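You operate a simulated robot arm through the tools that you are given. There is no shell and no other tool.

You run a simulated robot arm. Do the job below in one go: nothing can be reset, and whatever is moved stays where it is left.

JOB
Park sensors 07, 08 and 09 and raise them fully.
Fine: the levers stay up.
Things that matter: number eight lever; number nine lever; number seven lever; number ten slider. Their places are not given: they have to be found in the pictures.

The check looks at the end state, three seconds after you hand in, the way a careful person would. Anything else that was tipped, shoved, dropped, spilled or broken makes it a failure.

ROBOT AND FRAMES
A 7-joint arm with a two-finger parallel gripper, fixed in place. Base frame: the origin is at the foot of the arm, x ahead of it, y to its left, z up. Readings come in mm, rad, newtons and seconds.
Its first joint turns from -2.304 to 2.304 rad. Payload 3.91 kg.
The TCP is the grasp point between the finger pads, 30 mm short of the fingertips. In the tool frame z runs along the fingers and y along their closing line. Largest opening 110 mm; finger width 20, thickness 10; the body of the gripper, 48 by 112 mm, starts 55 mm behind the TCP.
Orientation is that of the tool frame in the base frame, as a unit quaternion [x, y, z, w]. With the fingers straight down and closing along the base's y, the tool's x points along the base's -x, its y along +y and its z along -z.

CONTROLS
- The arm moves only by the tool send_rows. Its argument "motion" is a list that holds one entry, the list of rows, each a list of 7 numbers: the gripper command, from -1 (shut) to 1 (fully open), values between in proportion, then the shift along the tool's x, y, z in units of 200 mm (1.0 is 200 mm), then the turn, a rotation vector about the tool's x, y, z in units of 45 degrees (1.0 is 45 degrees). In form: [[[hand, x, y, z, wx, wy, wz], ...]]. A call has 1 to 20 rows; each row is the pose to reach, as a shift and turn from the pose commanded when the call began, along the tool's axes at that moment. A call with a number of a shift or a turn outside -1 to 1 is refused whole. Rows are played at 5 a second. More than 50 mm and 0.15 rad between two rows, or a gripper value outside its range, and nothing of the call is played. Where a pose cannot be reached the arm comes as near as it can. A force on the tool above 60 N (or 10 N above the force at the start of the call, whichever is more), or a blocked arm, ends the call early, and 0.2 s more pass. The fingers move at their own pace (about 108 mm/s each) and stop on an object; they squeeze with about 24 N. The grip force told is the motor's: it shows also when the fingers shut on nothing. Time passes only in rows, and 0.2 s behind the last, so rows that repeat a pose let the fingers close. It gives the time, the measured TCP pose, the force on the tool (base axes), the opening and the grip force at its end, in the units of the frame above (readings bear some noise), with the torque about the TCP (base axes, N m) and any sound that the robot's microphone picked up.
- Cameras (640 x 400 px; columns grow to the right, rows downward): "scene" is fixed at [42.6, 654.1, 1621.7]; the picture's right is [0.48, -0.88, 0.00], its down [-0.69, -0.37, -0.62] and it looks along [0.54, 0.29, -0.79] (base axes); focal length 214 px, centre (320, 200). "wrist" rides on the gripper at [72, 17, -103] in the tool frame; the picture's right is [-0.23, 0.97, 0.00], its down [-0.76, -0.18, -0.62] and it looks along [-0.61, -0.14, 0.78] (tool axes); focal length 222 px, centre (320, 200).
- capture(camera): a new picture of that camera. No time passes.
- measure_at(camera, pixels): for up to 12 pixels [column, row] of the newest picture of that camera ("zoom" is the newest enlarged one), the place [x, y, z] in the base frame of the surface seen there, good to about 2 mm, but the place of the scene camera against the robot may be out by one fixed shift of up to 12 mm in any direction. No time passes.
- zoom(camera, box): a new picture of the part [left, top, right, bottom] of that camera's present view, enlarged. No time passes.
- hand_in(): hands the job in; it is judged then, once.

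Unless the task says otherwise, let go and move clear before handing in.

The tools are called after "Request:" as a command line: name --argument value ..., lists and objects as JSON in quotes. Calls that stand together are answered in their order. send_rows: Moves the arm, as the interface text tells. Its arguments: {"type":"object","properties":{"motion":{"type":"array","items":{"type":"array","items":{"type":"array","items":{"type":"number"}}}}},"required":["motion"]} The other tools are called the same way: capture (camera) takes a picture; measure_at (camera, pixels) gives the place of the surface under pixels of a picture; zoom (camera, box) takes an enlarged picture of a part of a camera's view; hand_in () hands the job in.

At the start:

```text
clock: 0.0
position: [297.7, 405.5, 1382.9]
orientation: [0.0, 1.0, 0.0, 0.0]
force: [0.4, -0.3, 0.5]
moment: [0.01, -0.01, -0.01]
opening: 110.0
finger_force: 0.1
```

scene: 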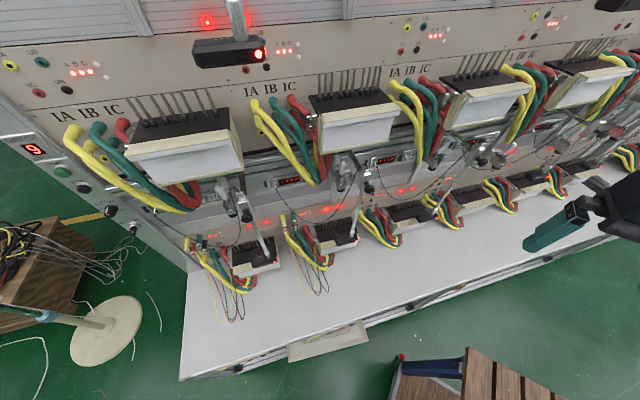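
wrist: 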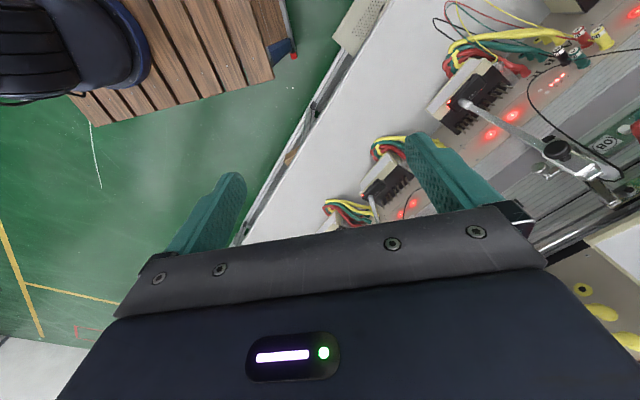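

The scene picture shows a test rack with optical sensors and levers on rails (e.g. near pixels (235,205), (345,180), (265,240)). I will zoom in to find the numbers before moving anything.

Request:
zoom --camera "scene" --box '[180, 130, 340, 230]'

Request:
zoom --camera "scene" --box '[320, 110, 480, 210]'

Request:
zoom --camera "scene" --box '[460, 80, 640, 192]'

Request:
zoom --camera "scene" --box '[180, 0, 340, 100]'

Request:
zoom --camera "wrist" --box '[400, 0, 640, 150]'

```text
4.00 times, centred on (260, 180) of scene
```

zoom: 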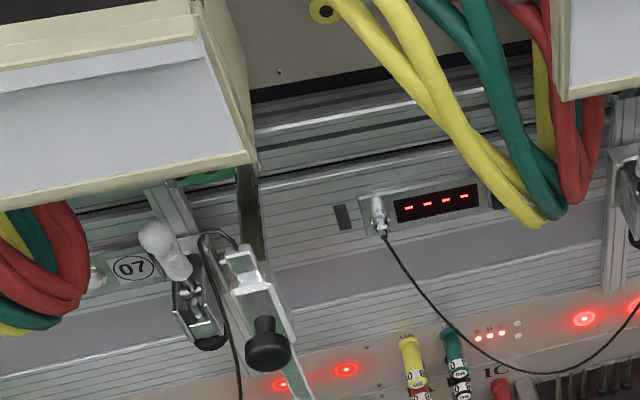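

```text
4.00 times, centred on (400, 160) of scene
```

zoom: 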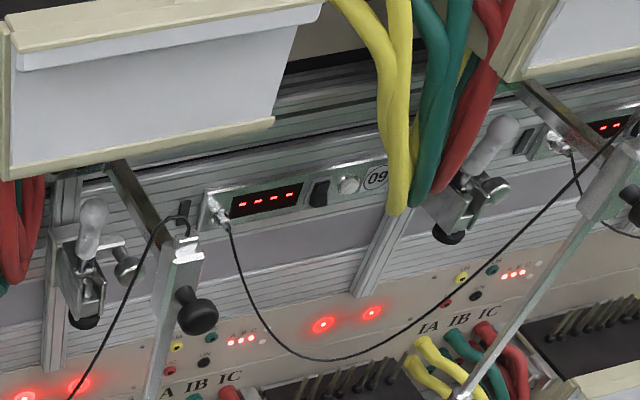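

```text
3.56 times, centred on (550, 136) of scene
```

zoom: 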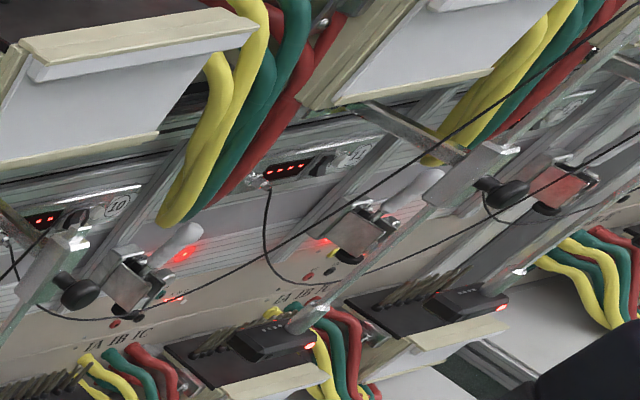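

```text
4.00 times, centred on (260, 50) of scene
```

zoom: 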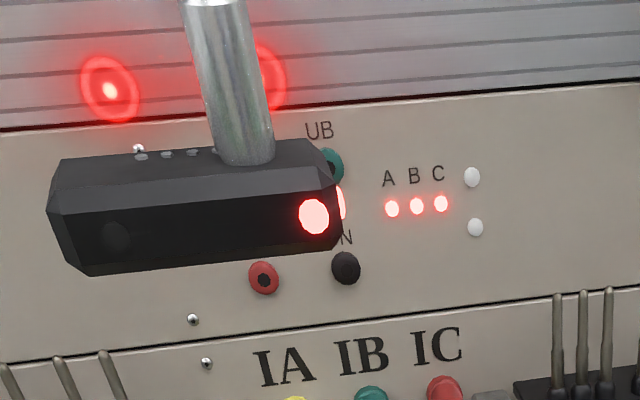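

```text
2.67 times, centred on (520, 75) of wrist
```

zoom: 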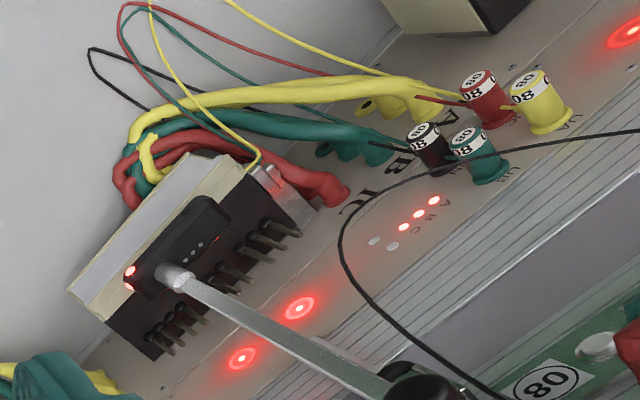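

Label 07 sits left of a lever at scene ~(222,195), and 09 left of one at ~(440,155); the 08 panel is hidden behind cables. I'll zoom closer on each lever and measure.

Request:
zoom --camera "scene" --box '[195, 170, 275, 220]'

Request:
measure_at --camera "zoom" --pixels '[[315, 270], [330, 280], [345, 310], [370, 340], [380, 380], [270, 280], [230, 270], [480, 280], [540, 380], [450, 130], [290, 190], [520, 120]]'

Request:
zoom --camera "scene" --box '[320, 145, 400, 195]'

Request:
zoom --camera "scene" --box '[410, 125, 490, 175]'

Request:
zoom --camera "scene" --box '[460, 125, 540, 175]'

```text
8.00 times, centred on (235, 195) of scene
```

zoom: 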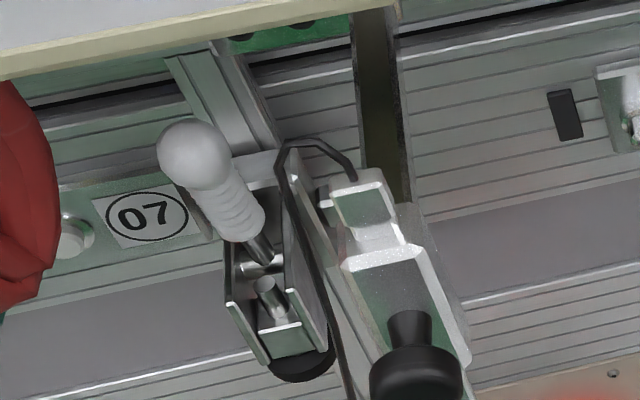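

```text
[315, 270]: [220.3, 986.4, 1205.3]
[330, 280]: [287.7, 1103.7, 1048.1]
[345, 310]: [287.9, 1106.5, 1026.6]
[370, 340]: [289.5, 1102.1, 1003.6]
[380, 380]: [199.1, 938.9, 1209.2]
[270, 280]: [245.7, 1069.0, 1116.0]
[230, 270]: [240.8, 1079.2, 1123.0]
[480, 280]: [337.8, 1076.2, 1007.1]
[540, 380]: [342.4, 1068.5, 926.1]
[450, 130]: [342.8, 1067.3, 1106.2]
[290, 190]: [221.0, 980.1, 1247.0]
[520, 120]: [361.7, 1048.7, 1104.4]
```

```text
8.00 times, centred on (360, 170) of scene
```

zoom: 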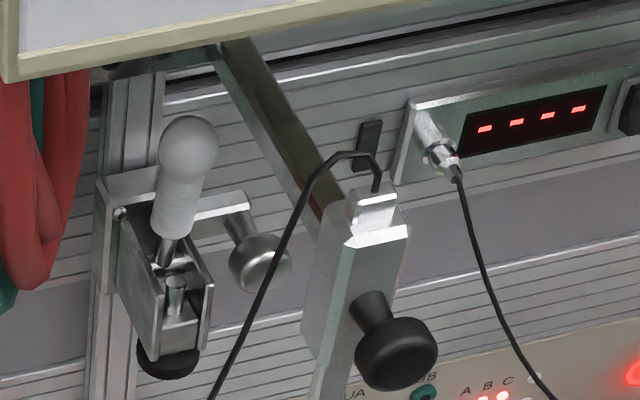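

```text
8.00 times, centred on (450, 150) of scene
```

zoom: 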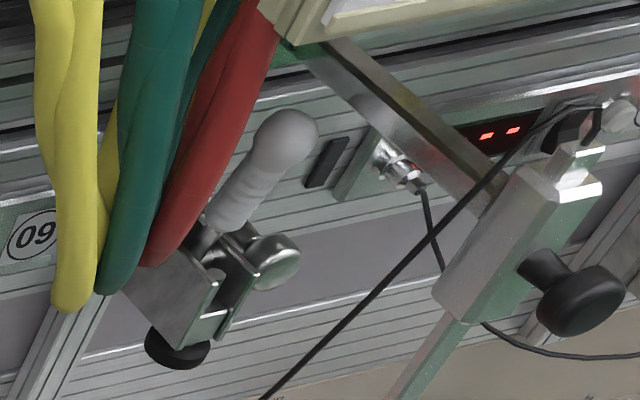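

```text
8.00 times, centred on (500, 150) of scene
```

zoom: 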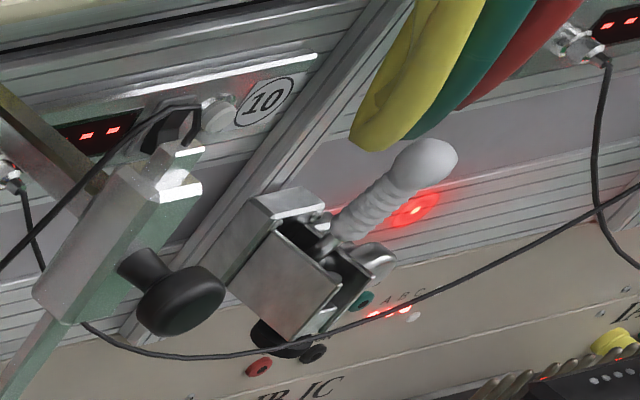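

The levers are hand grips on cam brackets riding rails, beside clamp blocks with black knobs. I'll measure each lever's grip ball, shaft and bracket, starting with 07 (zoom around (222,192)).

Request:
capture --camera "scene"

Request:
zoom --camera "scene" --box '[195, 170, 275, 220]'

Request:
measure_at --camera "zoom" --pixels '[[195, 155], [235, 210], [262, 250], [270, 290], [235, 310], [285, 340], [305, 370], [420, 370], [380, 200], [155, 220], [230, 120], [260, 120]]'

Request:
zoom --camera "scene" --box '[320, 145, 400, 195]'

Request:
measure_at --camera "zoom" --pixels '[[190, 145], [175, 215], [165, 250], [175, 290], [140, 280], [260, 260], [180, 330], [160, 360], [395, 350], [370, 200], [105, 240], [130, 130]]'

Request:
zoom --camera "scene" --box '[410, 125, 490, 175]'

Request:
measure_at --camera "zoom" --pixels '[[285, 140], [235, 205], [210, 235], [230, 280], [180, 300], [275, 260], [200, 335], [175, 350], [585, 300], [560, 200], [35, 240], [60, 360]]'

Request:
zoom --camera "scene" --box '[460, 125, 540, 175]'

Request:
measure_at --camera "zoom" --pixels '[[430, 165], [370, 215], [330, 245], [350, 280], [280, 280], [380, 260], [320, 325], [270, 340], [180, 300], [175, 190], [265, 100], [250, 170]]'

```text
taken
```

scene: 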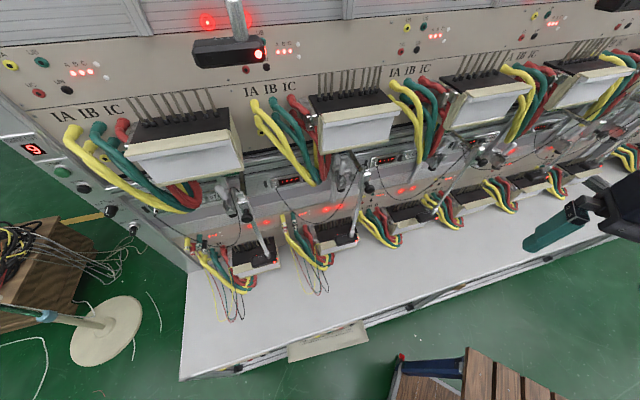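

```text
8.00 times, centred on (235, 195) of scene
```

zoom: 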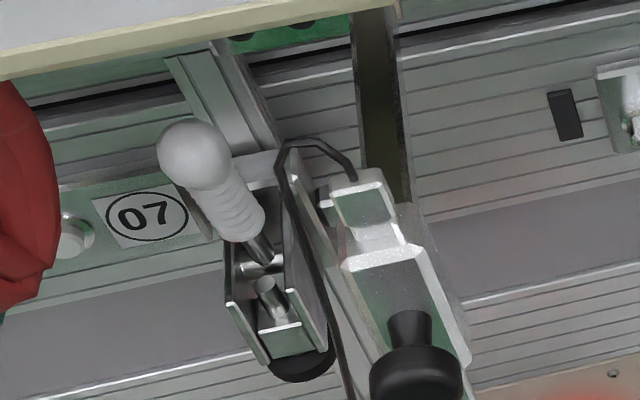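

```text
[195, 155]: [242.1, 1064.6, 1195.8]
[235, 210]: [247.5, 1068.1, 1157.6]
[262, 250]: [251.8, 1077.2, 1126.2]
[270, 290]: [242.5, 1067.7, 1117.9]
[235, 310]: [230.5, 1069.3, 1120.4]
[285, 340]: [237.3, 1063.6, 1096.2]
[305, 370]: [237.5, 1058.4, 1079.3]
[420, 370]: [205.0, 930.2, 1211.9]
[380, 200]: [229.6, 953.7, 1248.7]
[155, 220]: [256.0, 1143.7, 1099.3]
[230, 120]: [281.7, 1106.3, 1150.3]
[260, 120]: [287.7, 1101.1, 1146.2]
```

```text
8.00 times, centred on (360, 170) of scene
```

zoom: 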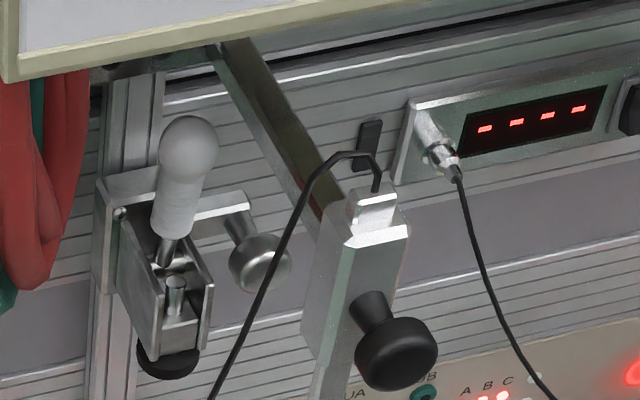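

```text
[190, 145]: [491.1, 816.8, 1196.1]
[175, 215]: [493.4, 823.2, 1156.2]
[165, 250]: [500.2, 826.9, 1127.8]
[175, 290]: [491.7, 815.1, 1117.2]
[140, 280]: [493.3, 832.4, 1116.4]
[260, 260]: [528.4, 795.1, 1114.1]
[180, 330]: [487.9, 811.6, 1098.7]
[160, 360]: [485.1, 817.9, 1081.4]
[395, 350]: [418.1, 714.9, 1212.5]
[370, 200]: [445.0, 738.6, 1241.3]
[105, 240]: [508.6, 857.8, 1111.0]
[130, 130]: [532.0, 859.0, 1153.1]
```

```text
8.00 times, centred on (450, 150) of scene
```

zoom: 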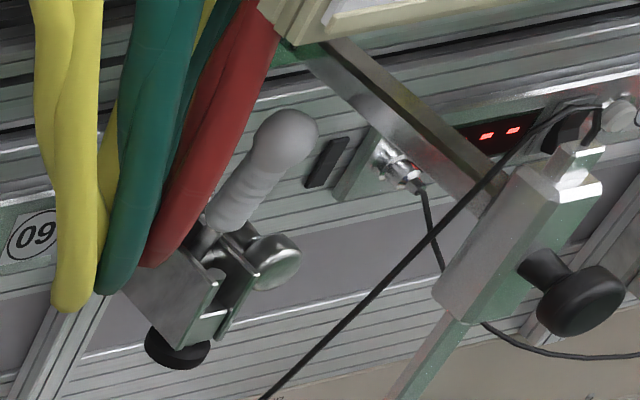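

```text
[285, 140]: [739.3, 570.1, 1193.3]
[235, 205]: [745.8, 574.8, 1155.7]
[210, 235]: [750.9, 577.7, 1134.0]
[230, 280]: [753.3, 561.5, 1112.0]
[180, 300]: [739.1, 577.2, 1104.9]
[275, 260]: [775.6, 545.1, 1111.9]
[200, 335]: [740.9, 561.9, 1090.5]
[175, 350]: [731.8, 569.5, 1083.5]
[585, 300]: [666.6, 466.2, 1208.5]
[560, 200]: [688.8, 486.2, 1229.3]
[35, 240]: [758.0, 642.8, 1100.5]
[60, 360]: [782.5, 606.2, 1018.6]
```

```text
8.00 times, centred on (500, 150) of scene
```

zoom: 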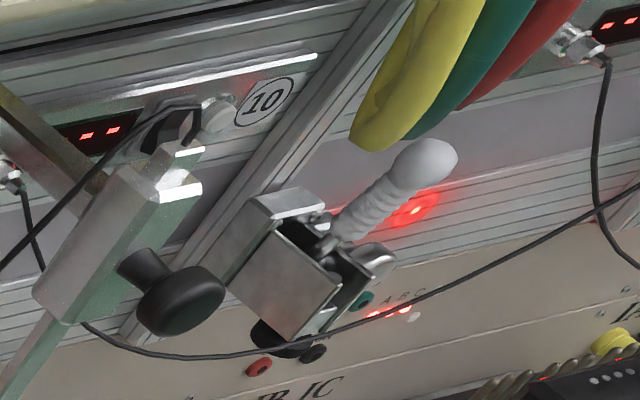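

```text
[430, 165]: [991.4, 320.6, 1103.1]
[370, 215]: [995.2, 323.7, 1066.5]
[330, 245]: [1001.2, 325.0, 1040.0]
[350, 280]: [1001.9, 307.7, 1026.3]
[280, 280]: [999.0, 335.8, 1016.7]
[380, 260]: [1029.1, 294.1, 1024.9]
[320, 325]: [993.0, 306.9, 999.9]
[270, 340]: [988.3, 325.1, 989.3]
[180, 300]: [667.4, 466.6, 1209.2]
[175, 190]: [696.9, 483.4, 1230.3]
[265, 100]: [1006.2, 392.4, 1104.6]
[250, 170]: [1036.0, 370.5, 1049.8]
```

The rack runs along (0.707,-0.707): lever tips 07 ≈(242,1065,1196), 08 ≈(491,817,1196), 09 ≈(739,570,1193), while 10 sits about 93 mm lower at z≈1103. I'll measure the surroundings (upper meters, bars, rods, other sliders) next.

Request:
measure_at --camera "scene" --pixels '[[190, 165], [242, 165], [360, 130], [318, 148], [485, 105], [170, 120], [225, 50], [300, 330], [260, 225], [250, 255], [420, 170], [270, 130]]'

Request:
zoom --camera "scene" --box '[520, 100, 640, 175]'

Request:
zoom --camera "scene" --box '[180, 190, 300, 265]'

Request:
zoom --camera "scene" --box '[0, 110, 160, 210]'

Request:
capture --camera "wrist"

Request:
zoom --camera "wrist" --box '[520, 90, 640, 165]'

Request:
zoom --camera "wrist" --box '[310, 130, 440, 230]'

```text
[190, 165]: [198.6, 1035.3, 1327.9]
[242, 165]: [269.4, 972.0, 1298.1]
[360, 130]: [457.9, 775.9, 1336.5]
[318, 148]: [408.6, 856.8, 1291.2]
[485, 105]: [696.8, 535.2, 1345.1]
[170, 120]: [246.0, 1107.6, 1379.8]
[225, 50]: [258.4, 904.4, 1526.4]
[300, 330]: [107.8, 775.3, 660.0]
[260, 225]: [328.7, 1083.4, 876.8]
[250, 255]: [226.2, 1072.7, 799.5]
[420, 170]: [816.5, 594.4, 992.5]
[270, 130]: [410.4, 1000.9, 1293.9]
```

```text
5.33 times, centred on (580, 138) of scene
```

zoom: 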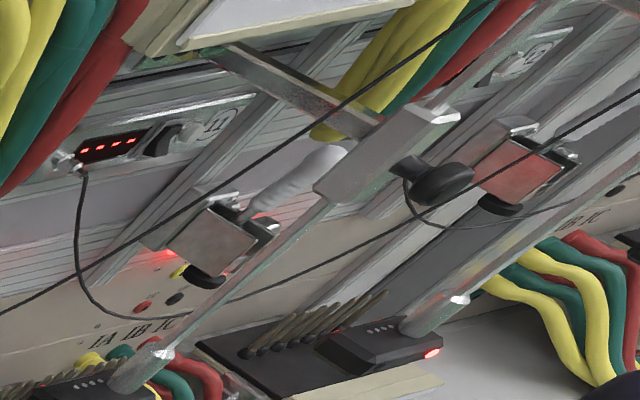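

```text
5.33 times, centred on (240, 228) of scene
```

zoom: 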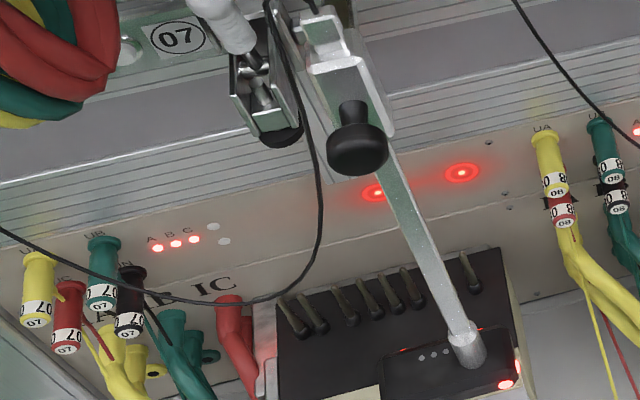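

```text
4.00 times, centred on (80, 160) of scene
```

zoom: 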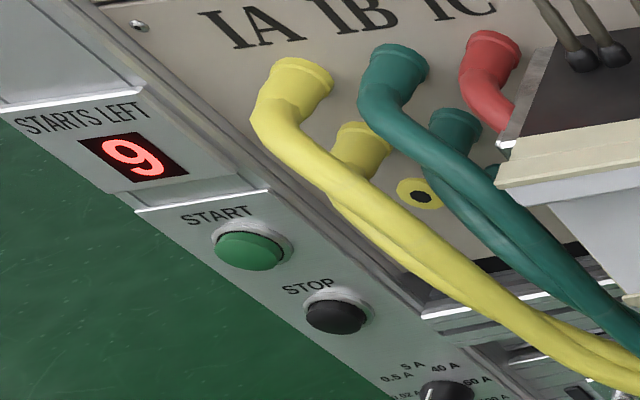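

```text
taken
```

wrist: 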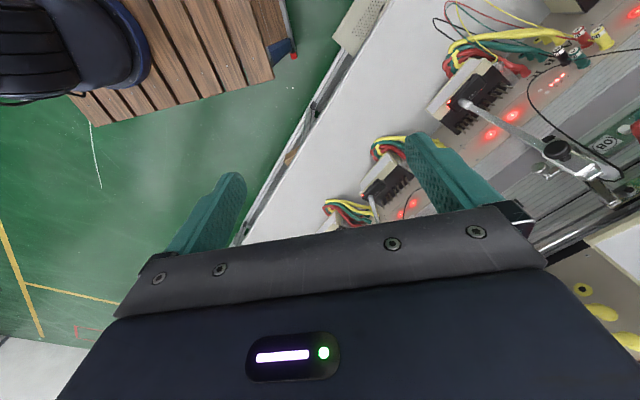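

```text
5.33 times, centred on (580, 128) of wrist
```

zoom: 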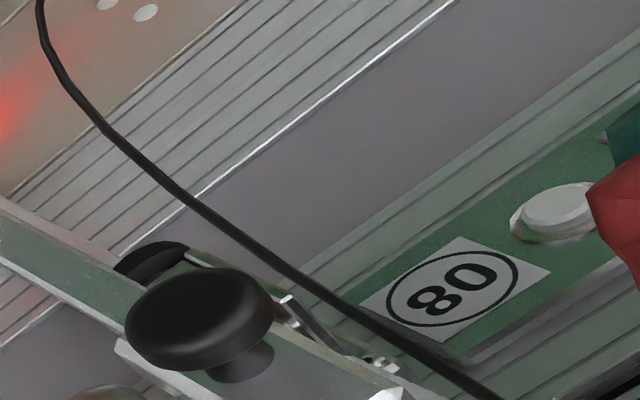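

```text
4.00 times, centred on (375, 180) of wrist
```

zoom: 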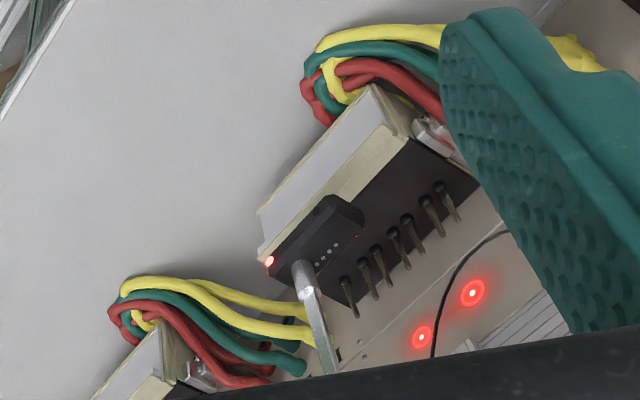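

The wrist view confirms the 08 label (zoom (455,290)) and there is a START/STOP panel at left that I must not touch. I'll turn the tool to face the rack from a safe distance (about 300 mm in front of lever 08) to see the mechanism with the wrist camera.

Request:
send_rows --motion '[[[0, 0.0225, 0.1138, 0.1144, -0.049, -0.1184, -0.1184], [0, 0.045, 0.2275, 0.2288, -0.098, -0.2368, -0.2368], [0, 0.0675, 0.3413, 0.3431, -0.147, -0.3551, -0.3551], [0, 0.09, 0.455, 0.4575, -0.196, -0.4735, -0.4735], [0, 0.1125, 0.5688, 0.5719, -0.245, -0.5919, -0.5919], [0, 0.135, 0.6825, 0.6863, -0.294, -0.7103, -0.7103], [0, 0.1575, 0.7963, 0.8006, -0.343, -0.8286, -0.8286], [0, 0.18, 0.91, 0.915, -0.392, -0.947, -0.947]]]'

Request:
capture --camera "wrist"

Request:
capture --camera "scene"

```text
clock: 1.8
position: [260.5, 586.8, 1198.4]
orientation: [-0.354, 0.853, 0.147, 0.355]
force: [-0.4, -0.3, 0.4]
moment: [0.01, 0.0, 0.0]
opening: 55.2
finger_force: 0.0
```

```text
taken
```

wrist: 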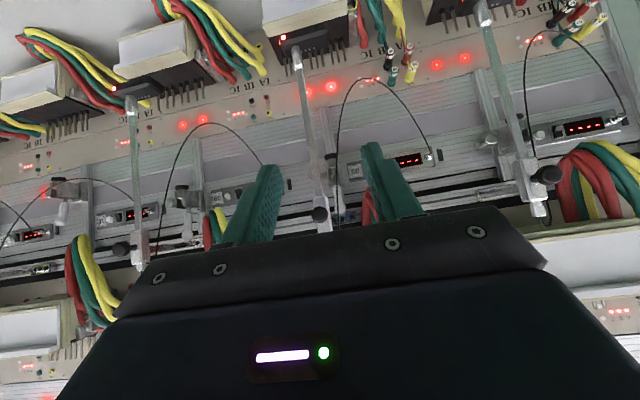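

```text
taken
```

scene: 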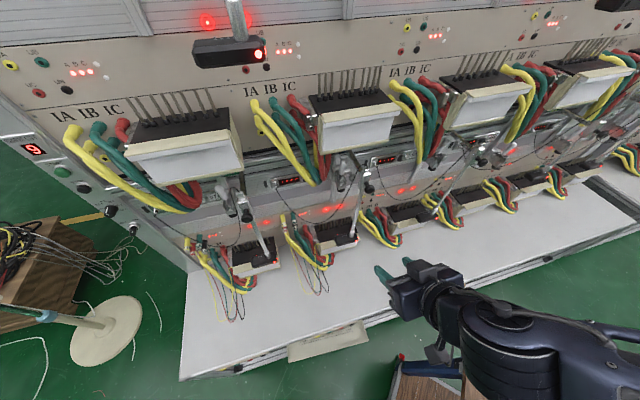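

The wrist view is upside down but shows the rails and clamp blocks; lever carriages appear around (180,195), (340,215), (65,190). I'll zoom into them.

Request:
zoom --camera "wrist" --box '[280, 120, 440, 220]'

Request:
zoom --camera "wrist" --box '[120, 160, 280, 260]'

Request:
zoom --camera "wrist" --box '[0, 150, 160, 250]'

Request:
zoom --camera "wrist" --box '[480, 120, 640, 220]'

```text
4.00 times, centred on (360, 170) of wrist
```

zoom: 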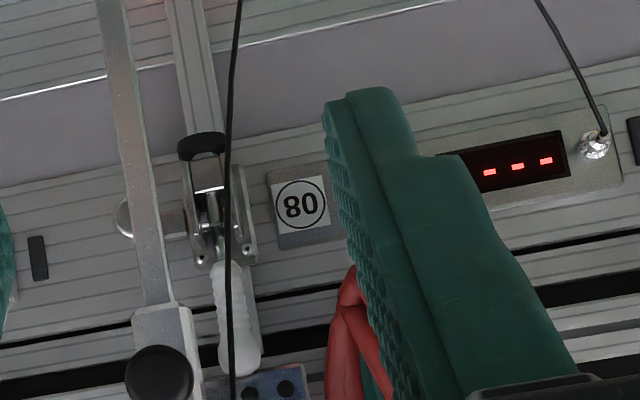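

```text
4.00 times, centred on (200, 210) of wrist
```

zoom: 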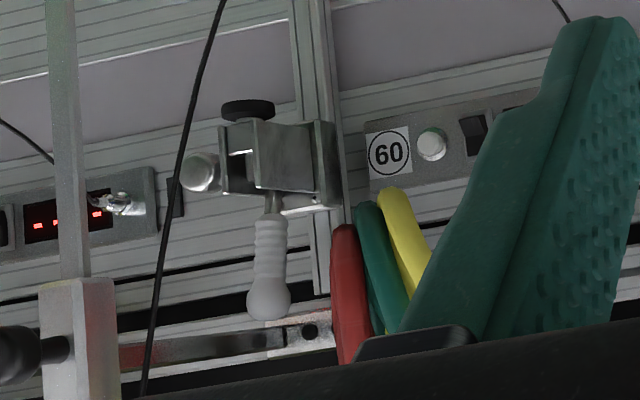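

```text
4.00 times, centred on (80, 200) of wrist
```

zoom: 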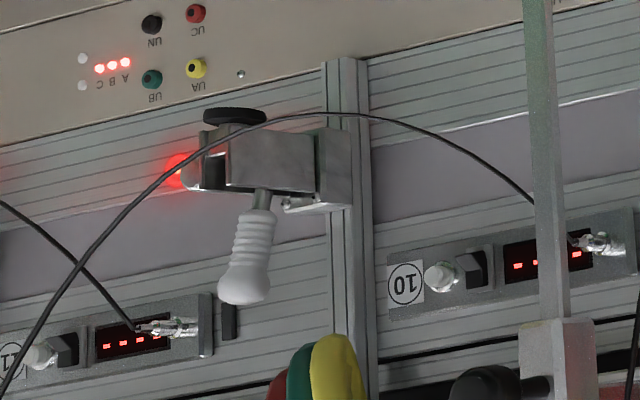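

```text
4.00 times, centred on (560, 170) of wrist
```

zoom: 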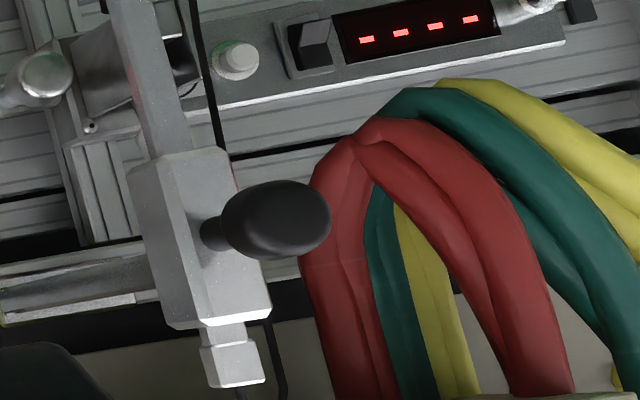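

The 08 view shows the carriage on its rail with the lever pointing up and a bar bracket above it. I'll open the hand and move about 90 mm nearer for a closer look.

Request:
send_rows --motion '[[[1, -0.047, 0, 0.165, 0, 0, 0], [1, -0.094, 0, 0.33, 0, 0, 0], [1, -0.14, 0, 0.495, 0, 0, 0]]]'

Request:
capture --camera "wrist"

Request:
zoom --camera "wrist" --box '[240, 100, 400, 200]'

Request:
zoom --camera "wrist" --box '[0, 90, 160, 190]'

```text
clock: 2.6
position: [323.7, 649.8, 1149.5]
orientation: [-0.354, 0.853, 0.147, 0.354]
force: [-0.9, -0.3, 0.2]
moment: [-0.04, 0.01, 0.0]
opening: 109.9
finger_force: 0.2
```

```text
taken
```

wrist: 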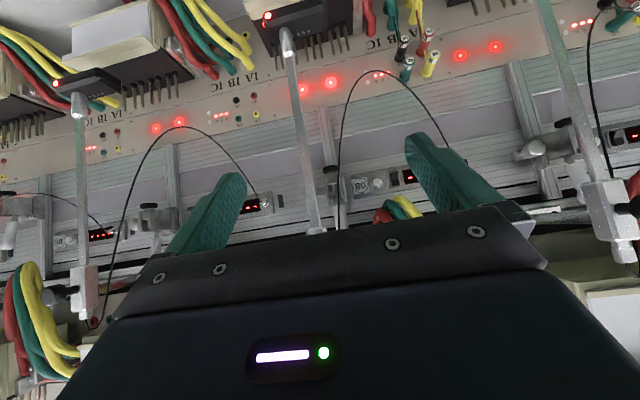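

```text
4.00 times, centred on (320, 150) of wrist
```

zoom: 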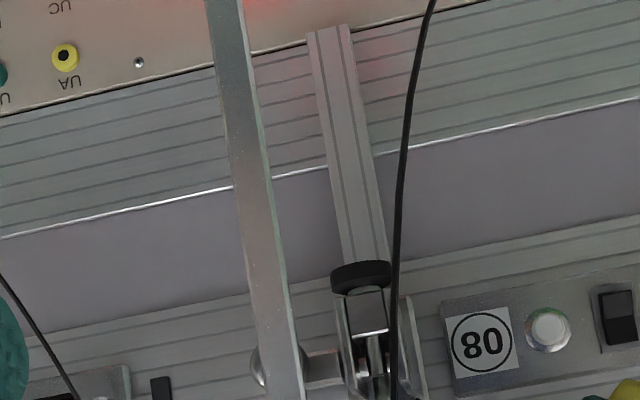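

```text
4.00 times, centred on (80, 140) of wrist
```

zoom: 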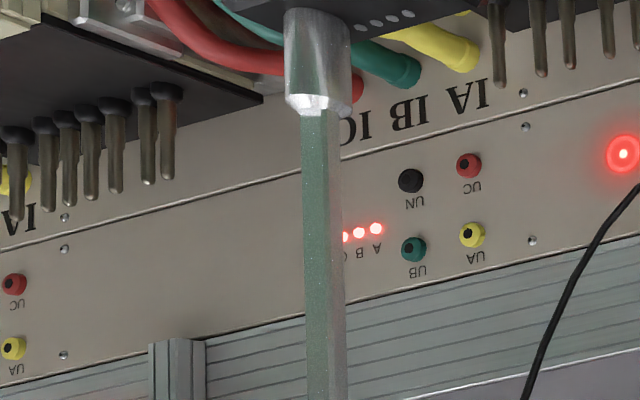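

The gripper body hides the upper part of the carriage, so I'll tilt the tool 30° further toward horizontal and back off slightly to see the rail and carriage tops of 08.

Request:
send_rows --motion '[[[1, 0.018, 0, -0.053, 0, -0.167, 0], [1, 0.035, 0, -0.106, 0, -0.333, 0], [1, 0.053, 0, -0.159, 0, -0.5, 0], [1, 0.07, 0, -0.212, 0, -0.667, 0]]]'

Request:
capture --camera "wrist"

Request:
zoom --camera "wrist" --box '[240, 20, 400, 120]'

Request:
zoom --camera "wrist" --box '[0, 20, 160, 120]'

Request:
zoom --camera "wrist" --box '[480, 20, 640, 120]'

```text
clock: 3.6
position: [295.3, 621.2, 1168.7]
orientation: [-0.303, 0.733, 0.234, 0.563]
force: [-0.6, 0.1, -0.5]
moment: [0.01, -0.03, 0.03]
opening: 110.1
finger_force: 0.0
```

```text
taken
```

wrist: 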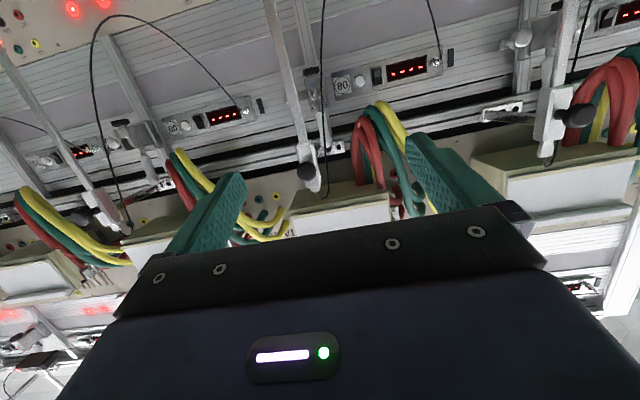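

```text
4.00 times, centred on (320, 70) of wrist
```

zoom: 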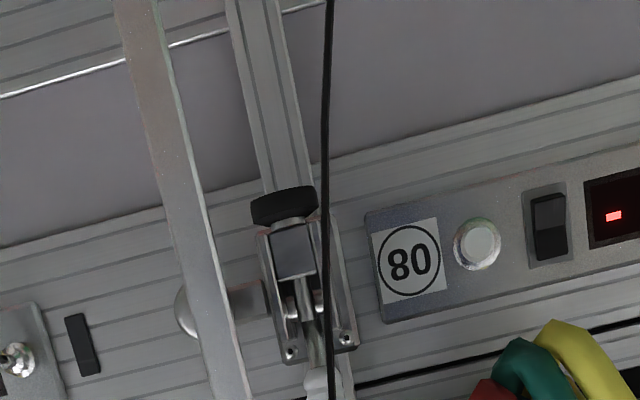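

```text
4.00 times, centred on (80, 70) of wrist
```

zoom: 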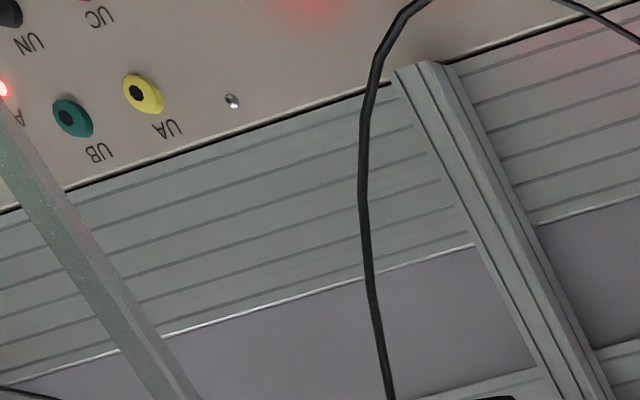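

```text
4.00 times, centred on (560, 70) of wrist
```

zoom: 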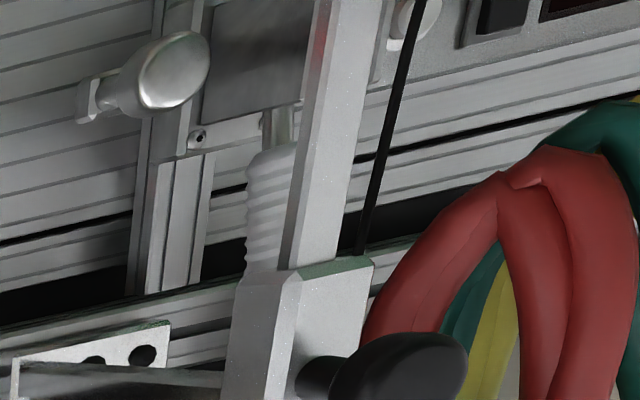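

I can now see the rail tops and bar brackets; I'll zoom on carriage 09 at (125,130), 08's top at (330,130) and 07's at (540,100).

Request:
zoom --camera "wrist" --box '[80, 100, 200, 175]'

Request:
zoom --camera "wrist" --box '[270, 80, 370, 145]'

Request:
zoom --camera "wrist" --box '[280, 130, 400, 205]'

Request:
zoom --camera "wrist" --box '[460, 20, 640, 132]'

Request:
zoom --camera "wrist" --box '[0, 100, 120, 175]'

```text
5.33 times, centred on (140, 138) of wrist
```

zoom: 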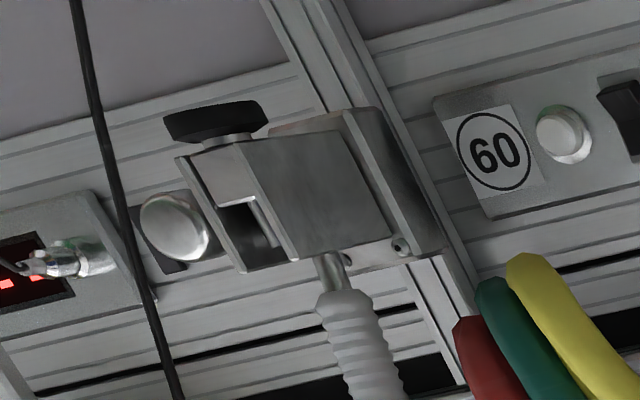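

```text
6.15 times, centred on (320, 112) of wrist
```

zoom: 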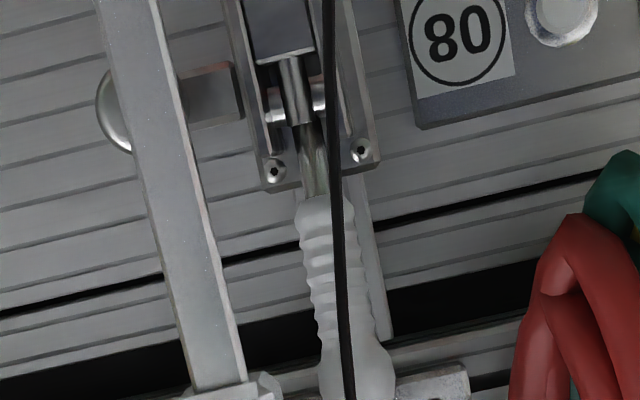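

```text
5.33 times, centred on (340, 168) of wrist
```

zoom: 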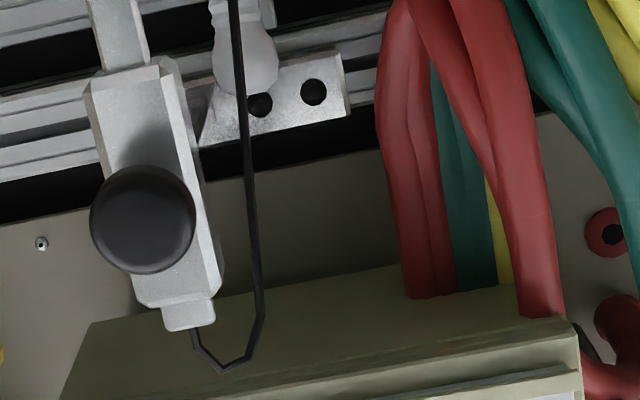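

```text
3.56 times, centred on (550, 76) of wrist
```

zoom: 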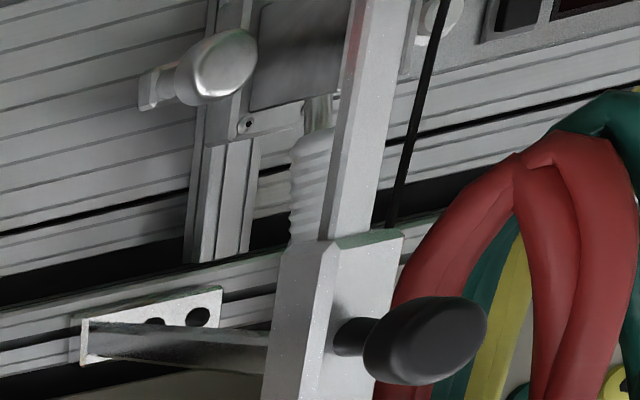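

```text
5.33 times, centred on (60, 138) of wrist
```

zoom: 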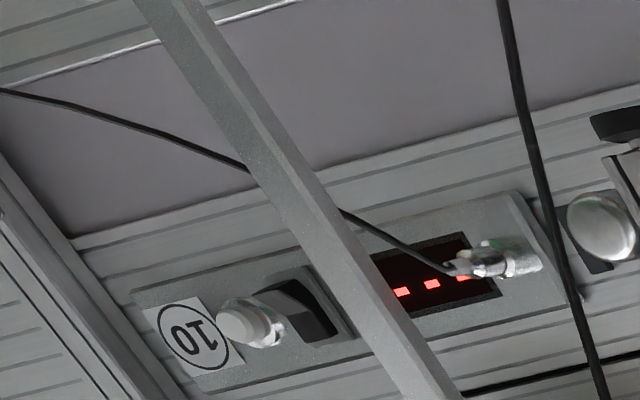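

The rods and bars look fixed to the frame, while each lever carriage rides a vertical rail. I'll compare carriages 11 and 12 with the scene camera to learn what other positions look like.

Request:
zoom --camera "scene" --box '[540, 115, 620, 165]'

Request:
measure_at --camera "zoom" --pixels '[[300, 170], [260, 195], [110, 250], [70, 290], [170, 230], [420, 130], [500, 140], [480, 180], [400, 100], [470, 190], [540, 110], [330, 260]]'

Request:
zoom --camera "scene" --box '[590, 90, 640, 122]'

Request:
zoom --camera "scene" --box '[400, 140, 560, 240]'

```text
8.00 times, centred on (580, 140) of scene
```

zoom: 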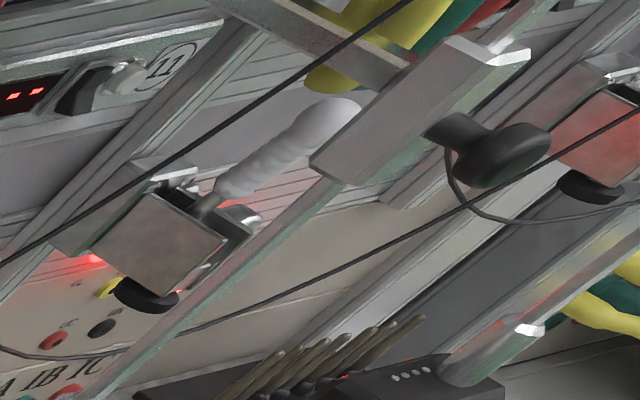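

```text
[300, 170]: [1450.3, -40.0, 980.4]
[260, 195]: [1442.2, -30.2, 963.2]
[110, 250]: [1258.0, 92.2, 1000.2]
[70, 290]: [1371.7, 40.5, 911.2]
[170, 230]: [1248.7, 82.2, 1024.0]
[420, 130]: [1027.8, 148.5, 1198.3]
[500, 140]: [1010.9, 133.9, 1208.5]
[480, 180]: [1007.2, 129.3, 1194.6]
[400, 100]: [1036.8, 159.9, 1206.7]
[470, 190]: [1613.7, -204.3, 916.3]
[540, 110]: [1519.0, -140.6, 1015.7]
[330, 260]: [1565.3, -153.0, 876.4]
```

```text
12.50 times, centred on (615, 106) of scene
```

zoom: 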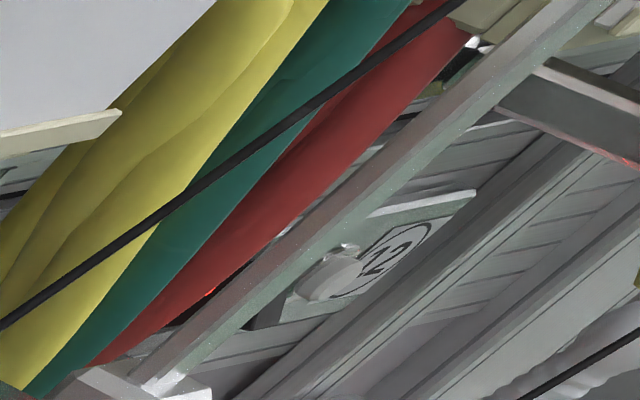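

```text
4.00 times, centred on (480, 190) of scene
```

zoom: 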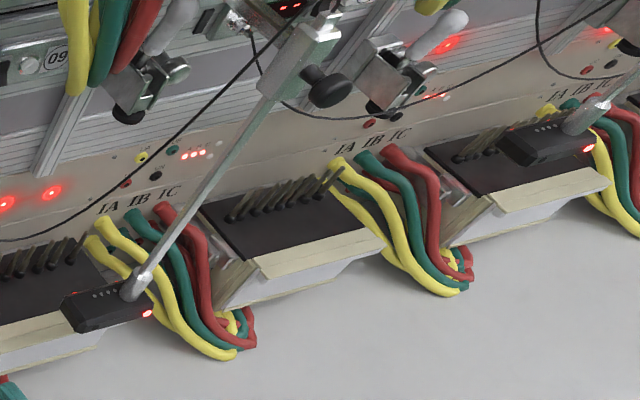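

Block positions along the rack (s≈-512, -209, 142, 620) aren't uniform relative to the levers (s≈-582, -230, 120, 474). I'll measure brackets, bars and carriages from the wrist camera to understand how these connect.

Request:
measure_at --camera "wrist" --pixels '[[332, 146], [338, 148], [325, 152], [540, 105], [490, 112], [500, 112], [515, 111], [520, 111], [560, 105], [305, 150], [308, 173], [160, 185]]'

Request:
zoom --camera "wrist" --box '[120, 140, 220, 205]'

Request:
zoom --camera "wrist" --box '[0, 170, 130, 251]'

Request:
zoom --camera "wrist" --box '[500, 0, 600, 65]'

```text
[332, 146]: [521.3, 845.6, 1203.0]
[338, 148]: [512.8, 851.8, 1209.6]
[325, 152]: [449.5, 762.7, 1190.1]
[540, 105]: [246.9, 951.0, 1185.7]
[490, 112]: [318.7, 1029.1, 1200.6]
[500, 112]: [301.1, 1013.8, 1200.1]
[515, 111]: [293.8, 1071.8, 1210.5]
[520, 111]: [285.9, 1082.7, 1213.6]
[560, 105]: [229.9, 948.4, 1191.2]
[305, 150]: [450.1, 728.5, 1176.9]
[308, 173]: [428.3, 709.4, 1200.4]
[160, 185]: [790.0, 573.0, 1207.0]
```

```text
6.15 times, centred on (170, 172) of wrist
```

zoom: 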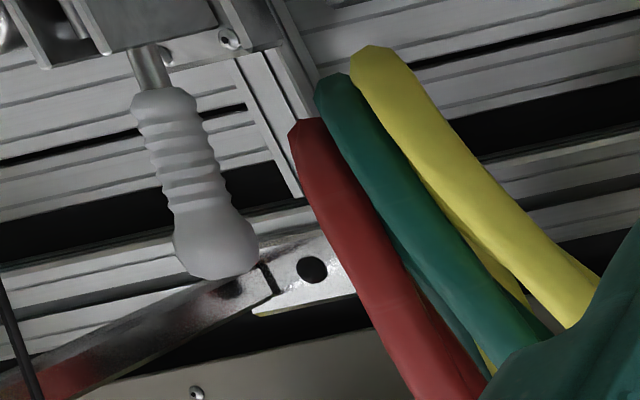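

```text
4.92 times, centred on (65, 210) of wrist
```

zoom: 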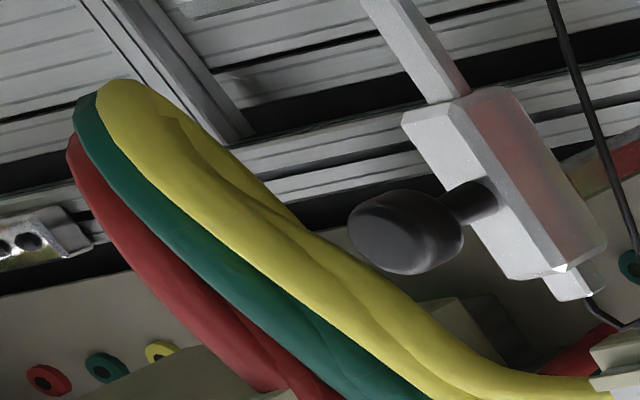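

```text
6.15 times, centred on (550, 32) of wrist
```

zoom: 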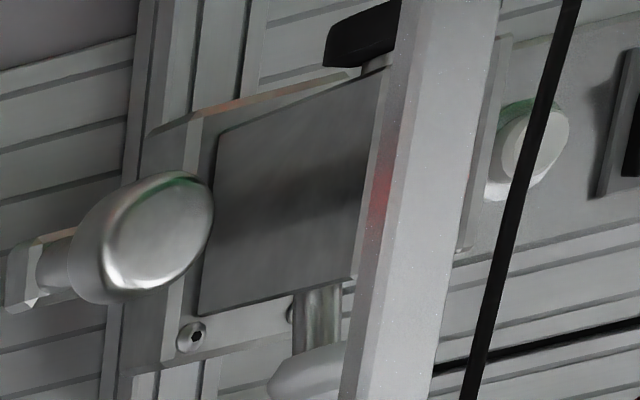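

The brackets and bars are bolted to the frame; rails run behind the lever carriages. Before any contact I need clearances, so I'll measure bars, cables and rods around 08 and 09 with the scene zoom.

Request:
zoom --camera "scene" --box '[320, 145, 400, 195]'

Request:
measure_at --camera "zoom" --pixels '[[240, 80], [270, 130], [300, 180], [320, 175], [335, 157], [300, 212], [280, 250], [255, 300], [215, 385], [380, 215], [330, 300], [400, 260]]'

Request:
measure_at --camera "zoom" --pixels '[[120, 180], [150, 190], [100, 280], [120, 300], [165, 335], [190, 310], [207, 300], [120, 213], [235, 200], [245, 235], [125, 350], [110, 320]]'

Request:
zoom --camera "scene" --box '[410, 125, 490, 175]'

Request:
measure_at --camera "zoom" --pixels '[[360, 80], [420, 130], [470, 180], [520, 155], [430, 240], [360, 310], [300, 365], [250, 55], [230, 100], [190, 200], [150, 250], [180, 140]]'

Request:
zoom --camera "scene" --box '[195, 170, 275, 220]'

Request:
measure_at --camera "zoom" --pixels '[[380, 60], [375, 120], [385, 180], [350, 170], [315, 142], [285, 160], [290, 220], [320, 290], [345, 370], [350, 320], [30, 200], [20, 290]]'

```text
8.00 times, centred on (360, 170) of scene
```

zoom: 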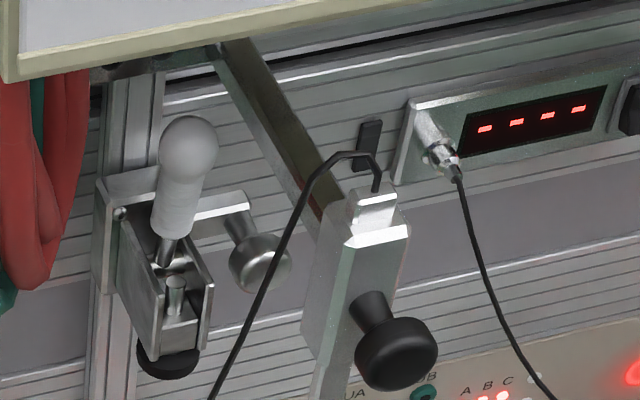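

```text
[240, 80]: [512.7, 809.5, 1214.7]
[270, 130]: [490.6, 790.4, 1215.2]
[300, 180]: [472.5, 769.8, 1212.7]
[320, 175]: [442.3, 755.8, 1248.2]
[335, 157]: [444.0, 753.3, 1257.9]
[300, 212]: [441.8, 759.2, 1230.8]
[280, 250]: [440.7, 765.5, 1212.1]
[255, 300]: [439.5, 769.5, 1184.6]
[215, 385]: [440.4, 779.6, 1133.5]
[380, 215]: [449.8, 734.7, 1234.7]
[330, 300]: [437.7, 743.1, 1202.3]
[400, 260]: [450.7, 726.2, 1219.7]
```

```text
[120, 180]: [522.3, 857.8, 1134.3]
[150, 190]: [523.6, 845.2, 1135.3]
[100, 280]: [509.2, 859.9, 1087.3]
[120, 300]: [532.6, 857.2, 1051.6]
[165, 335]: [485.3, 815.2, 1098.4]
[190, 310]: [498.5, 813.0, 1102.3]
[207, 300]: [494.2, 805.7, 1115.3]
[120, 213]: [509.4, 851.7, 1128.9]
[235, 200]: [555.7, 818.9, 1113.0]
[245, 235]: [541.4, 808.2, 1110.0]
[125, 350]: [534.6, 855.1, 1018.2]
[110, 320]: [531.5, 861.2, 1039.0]
```

```text
8.00 times, centred on (450, 150) of scene
```

zoom: 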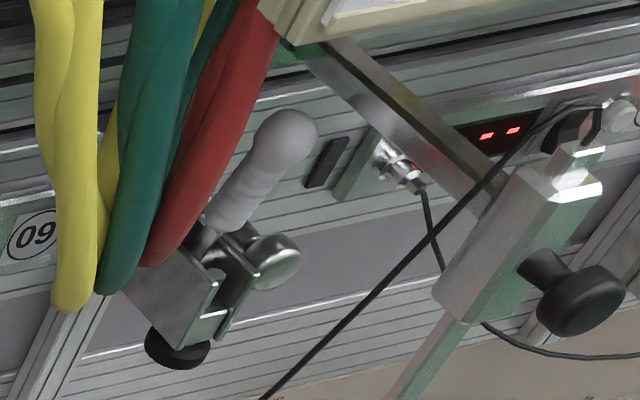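

```text
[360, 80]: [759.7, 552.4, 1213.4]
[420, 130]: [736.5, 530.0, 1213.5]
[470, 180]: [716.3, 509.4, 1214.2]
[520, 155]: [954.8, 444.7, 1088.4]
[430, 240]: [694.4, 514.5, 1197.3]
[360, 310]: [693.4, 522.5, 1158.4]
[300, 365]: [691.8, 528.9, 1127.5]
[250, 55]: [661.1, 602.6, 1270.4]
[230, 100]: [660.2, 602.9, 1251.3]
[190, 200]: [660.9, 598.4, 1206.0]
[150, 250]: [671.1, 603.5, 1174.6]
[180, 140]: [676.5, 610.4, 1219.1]
```

```text
8.00 times, centred on (235, 195) of scene
```

zoom: 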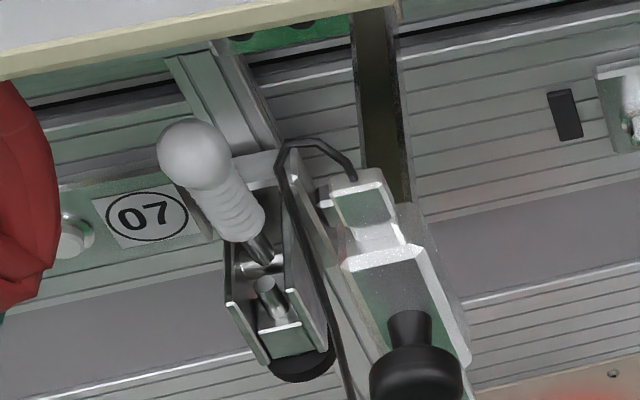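

```text
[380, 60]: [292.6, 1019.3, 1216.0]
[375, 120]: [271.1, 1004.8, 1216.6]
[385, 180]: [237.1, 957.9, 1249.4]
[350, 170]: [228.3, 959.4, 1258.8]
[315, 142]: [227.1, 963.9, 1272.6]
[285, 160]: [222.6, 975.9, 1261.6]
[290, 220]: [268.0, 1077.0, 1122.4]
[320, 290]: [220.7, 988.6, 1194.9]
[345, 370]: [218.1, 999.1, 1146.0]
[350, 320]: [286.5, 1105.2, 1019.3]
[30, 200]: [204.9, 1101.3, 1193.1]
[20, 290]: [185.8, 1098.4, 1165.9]
```

Bars sit at z≈1214 just right of each lever (08's bar s≈-210 vs lever s≈-230), and 08's black cable hangs in front at n≈855. Now I'll check how far each carriage is from the top of its rail.

Request:
capture --camera "wrist"

Request:
measure_at --camera "wrist" --pixels '[[327, 108], [333, 125], [331, 131], [163, 148], [165, 158], [168, 168], [170, 172], [520, 75], [517, 90], [312, 22], [105, 40], [133, 150]]'

Request:
zoom --camera "wrist" --box '[305, 90, 345, 150]'

Request:
zoom --camera "wrist" --box '[250, 0, 350, 65]'

```text
taken
```

wrist: 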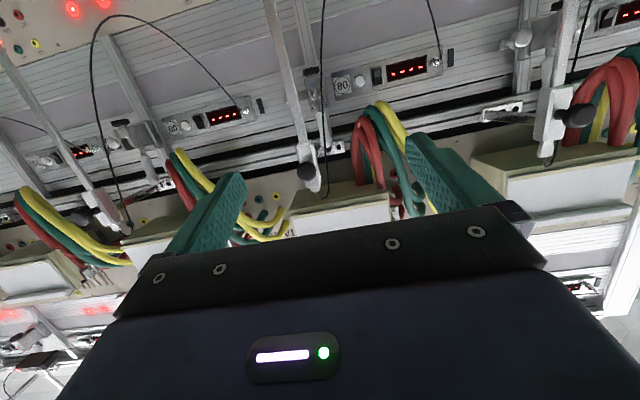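

```text
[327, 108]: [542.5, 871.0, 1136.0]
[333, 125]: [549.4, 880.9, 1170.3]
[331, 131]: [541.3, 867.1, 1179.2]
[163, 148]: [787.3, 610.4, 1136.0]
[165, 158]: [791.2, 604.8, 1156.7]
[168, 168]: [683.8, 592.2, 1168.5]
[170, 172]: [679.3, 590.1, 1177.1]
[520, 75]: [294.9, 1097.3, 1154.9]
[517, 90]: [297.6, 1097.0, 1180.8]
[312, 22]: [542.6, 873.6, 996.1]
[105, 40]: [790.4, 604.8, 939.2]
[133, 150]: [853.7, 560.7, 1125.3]
```

```text
6.67 times, centred on (325, 120) of wrist
```

zoom: 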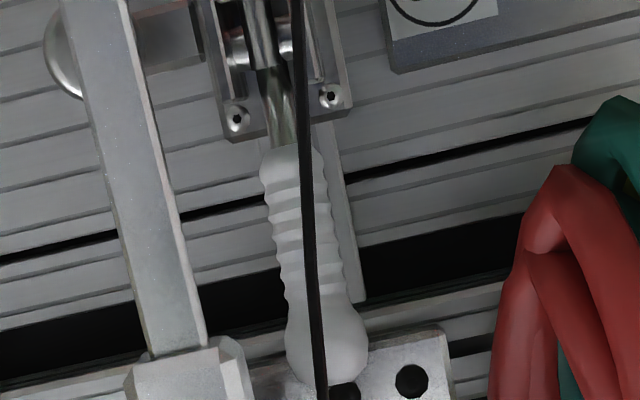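

```text
6.15 times, centred on (300, 32) of wrist
```

zoom: 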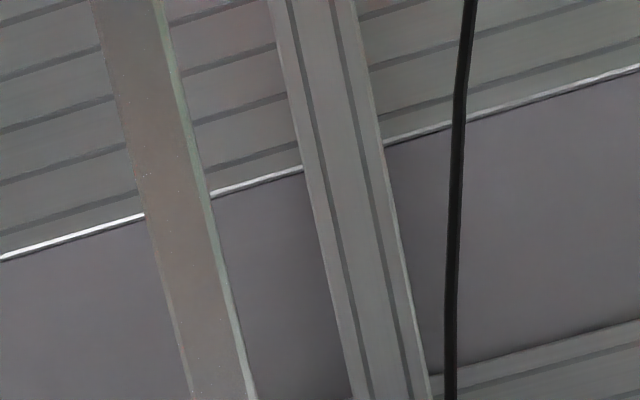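

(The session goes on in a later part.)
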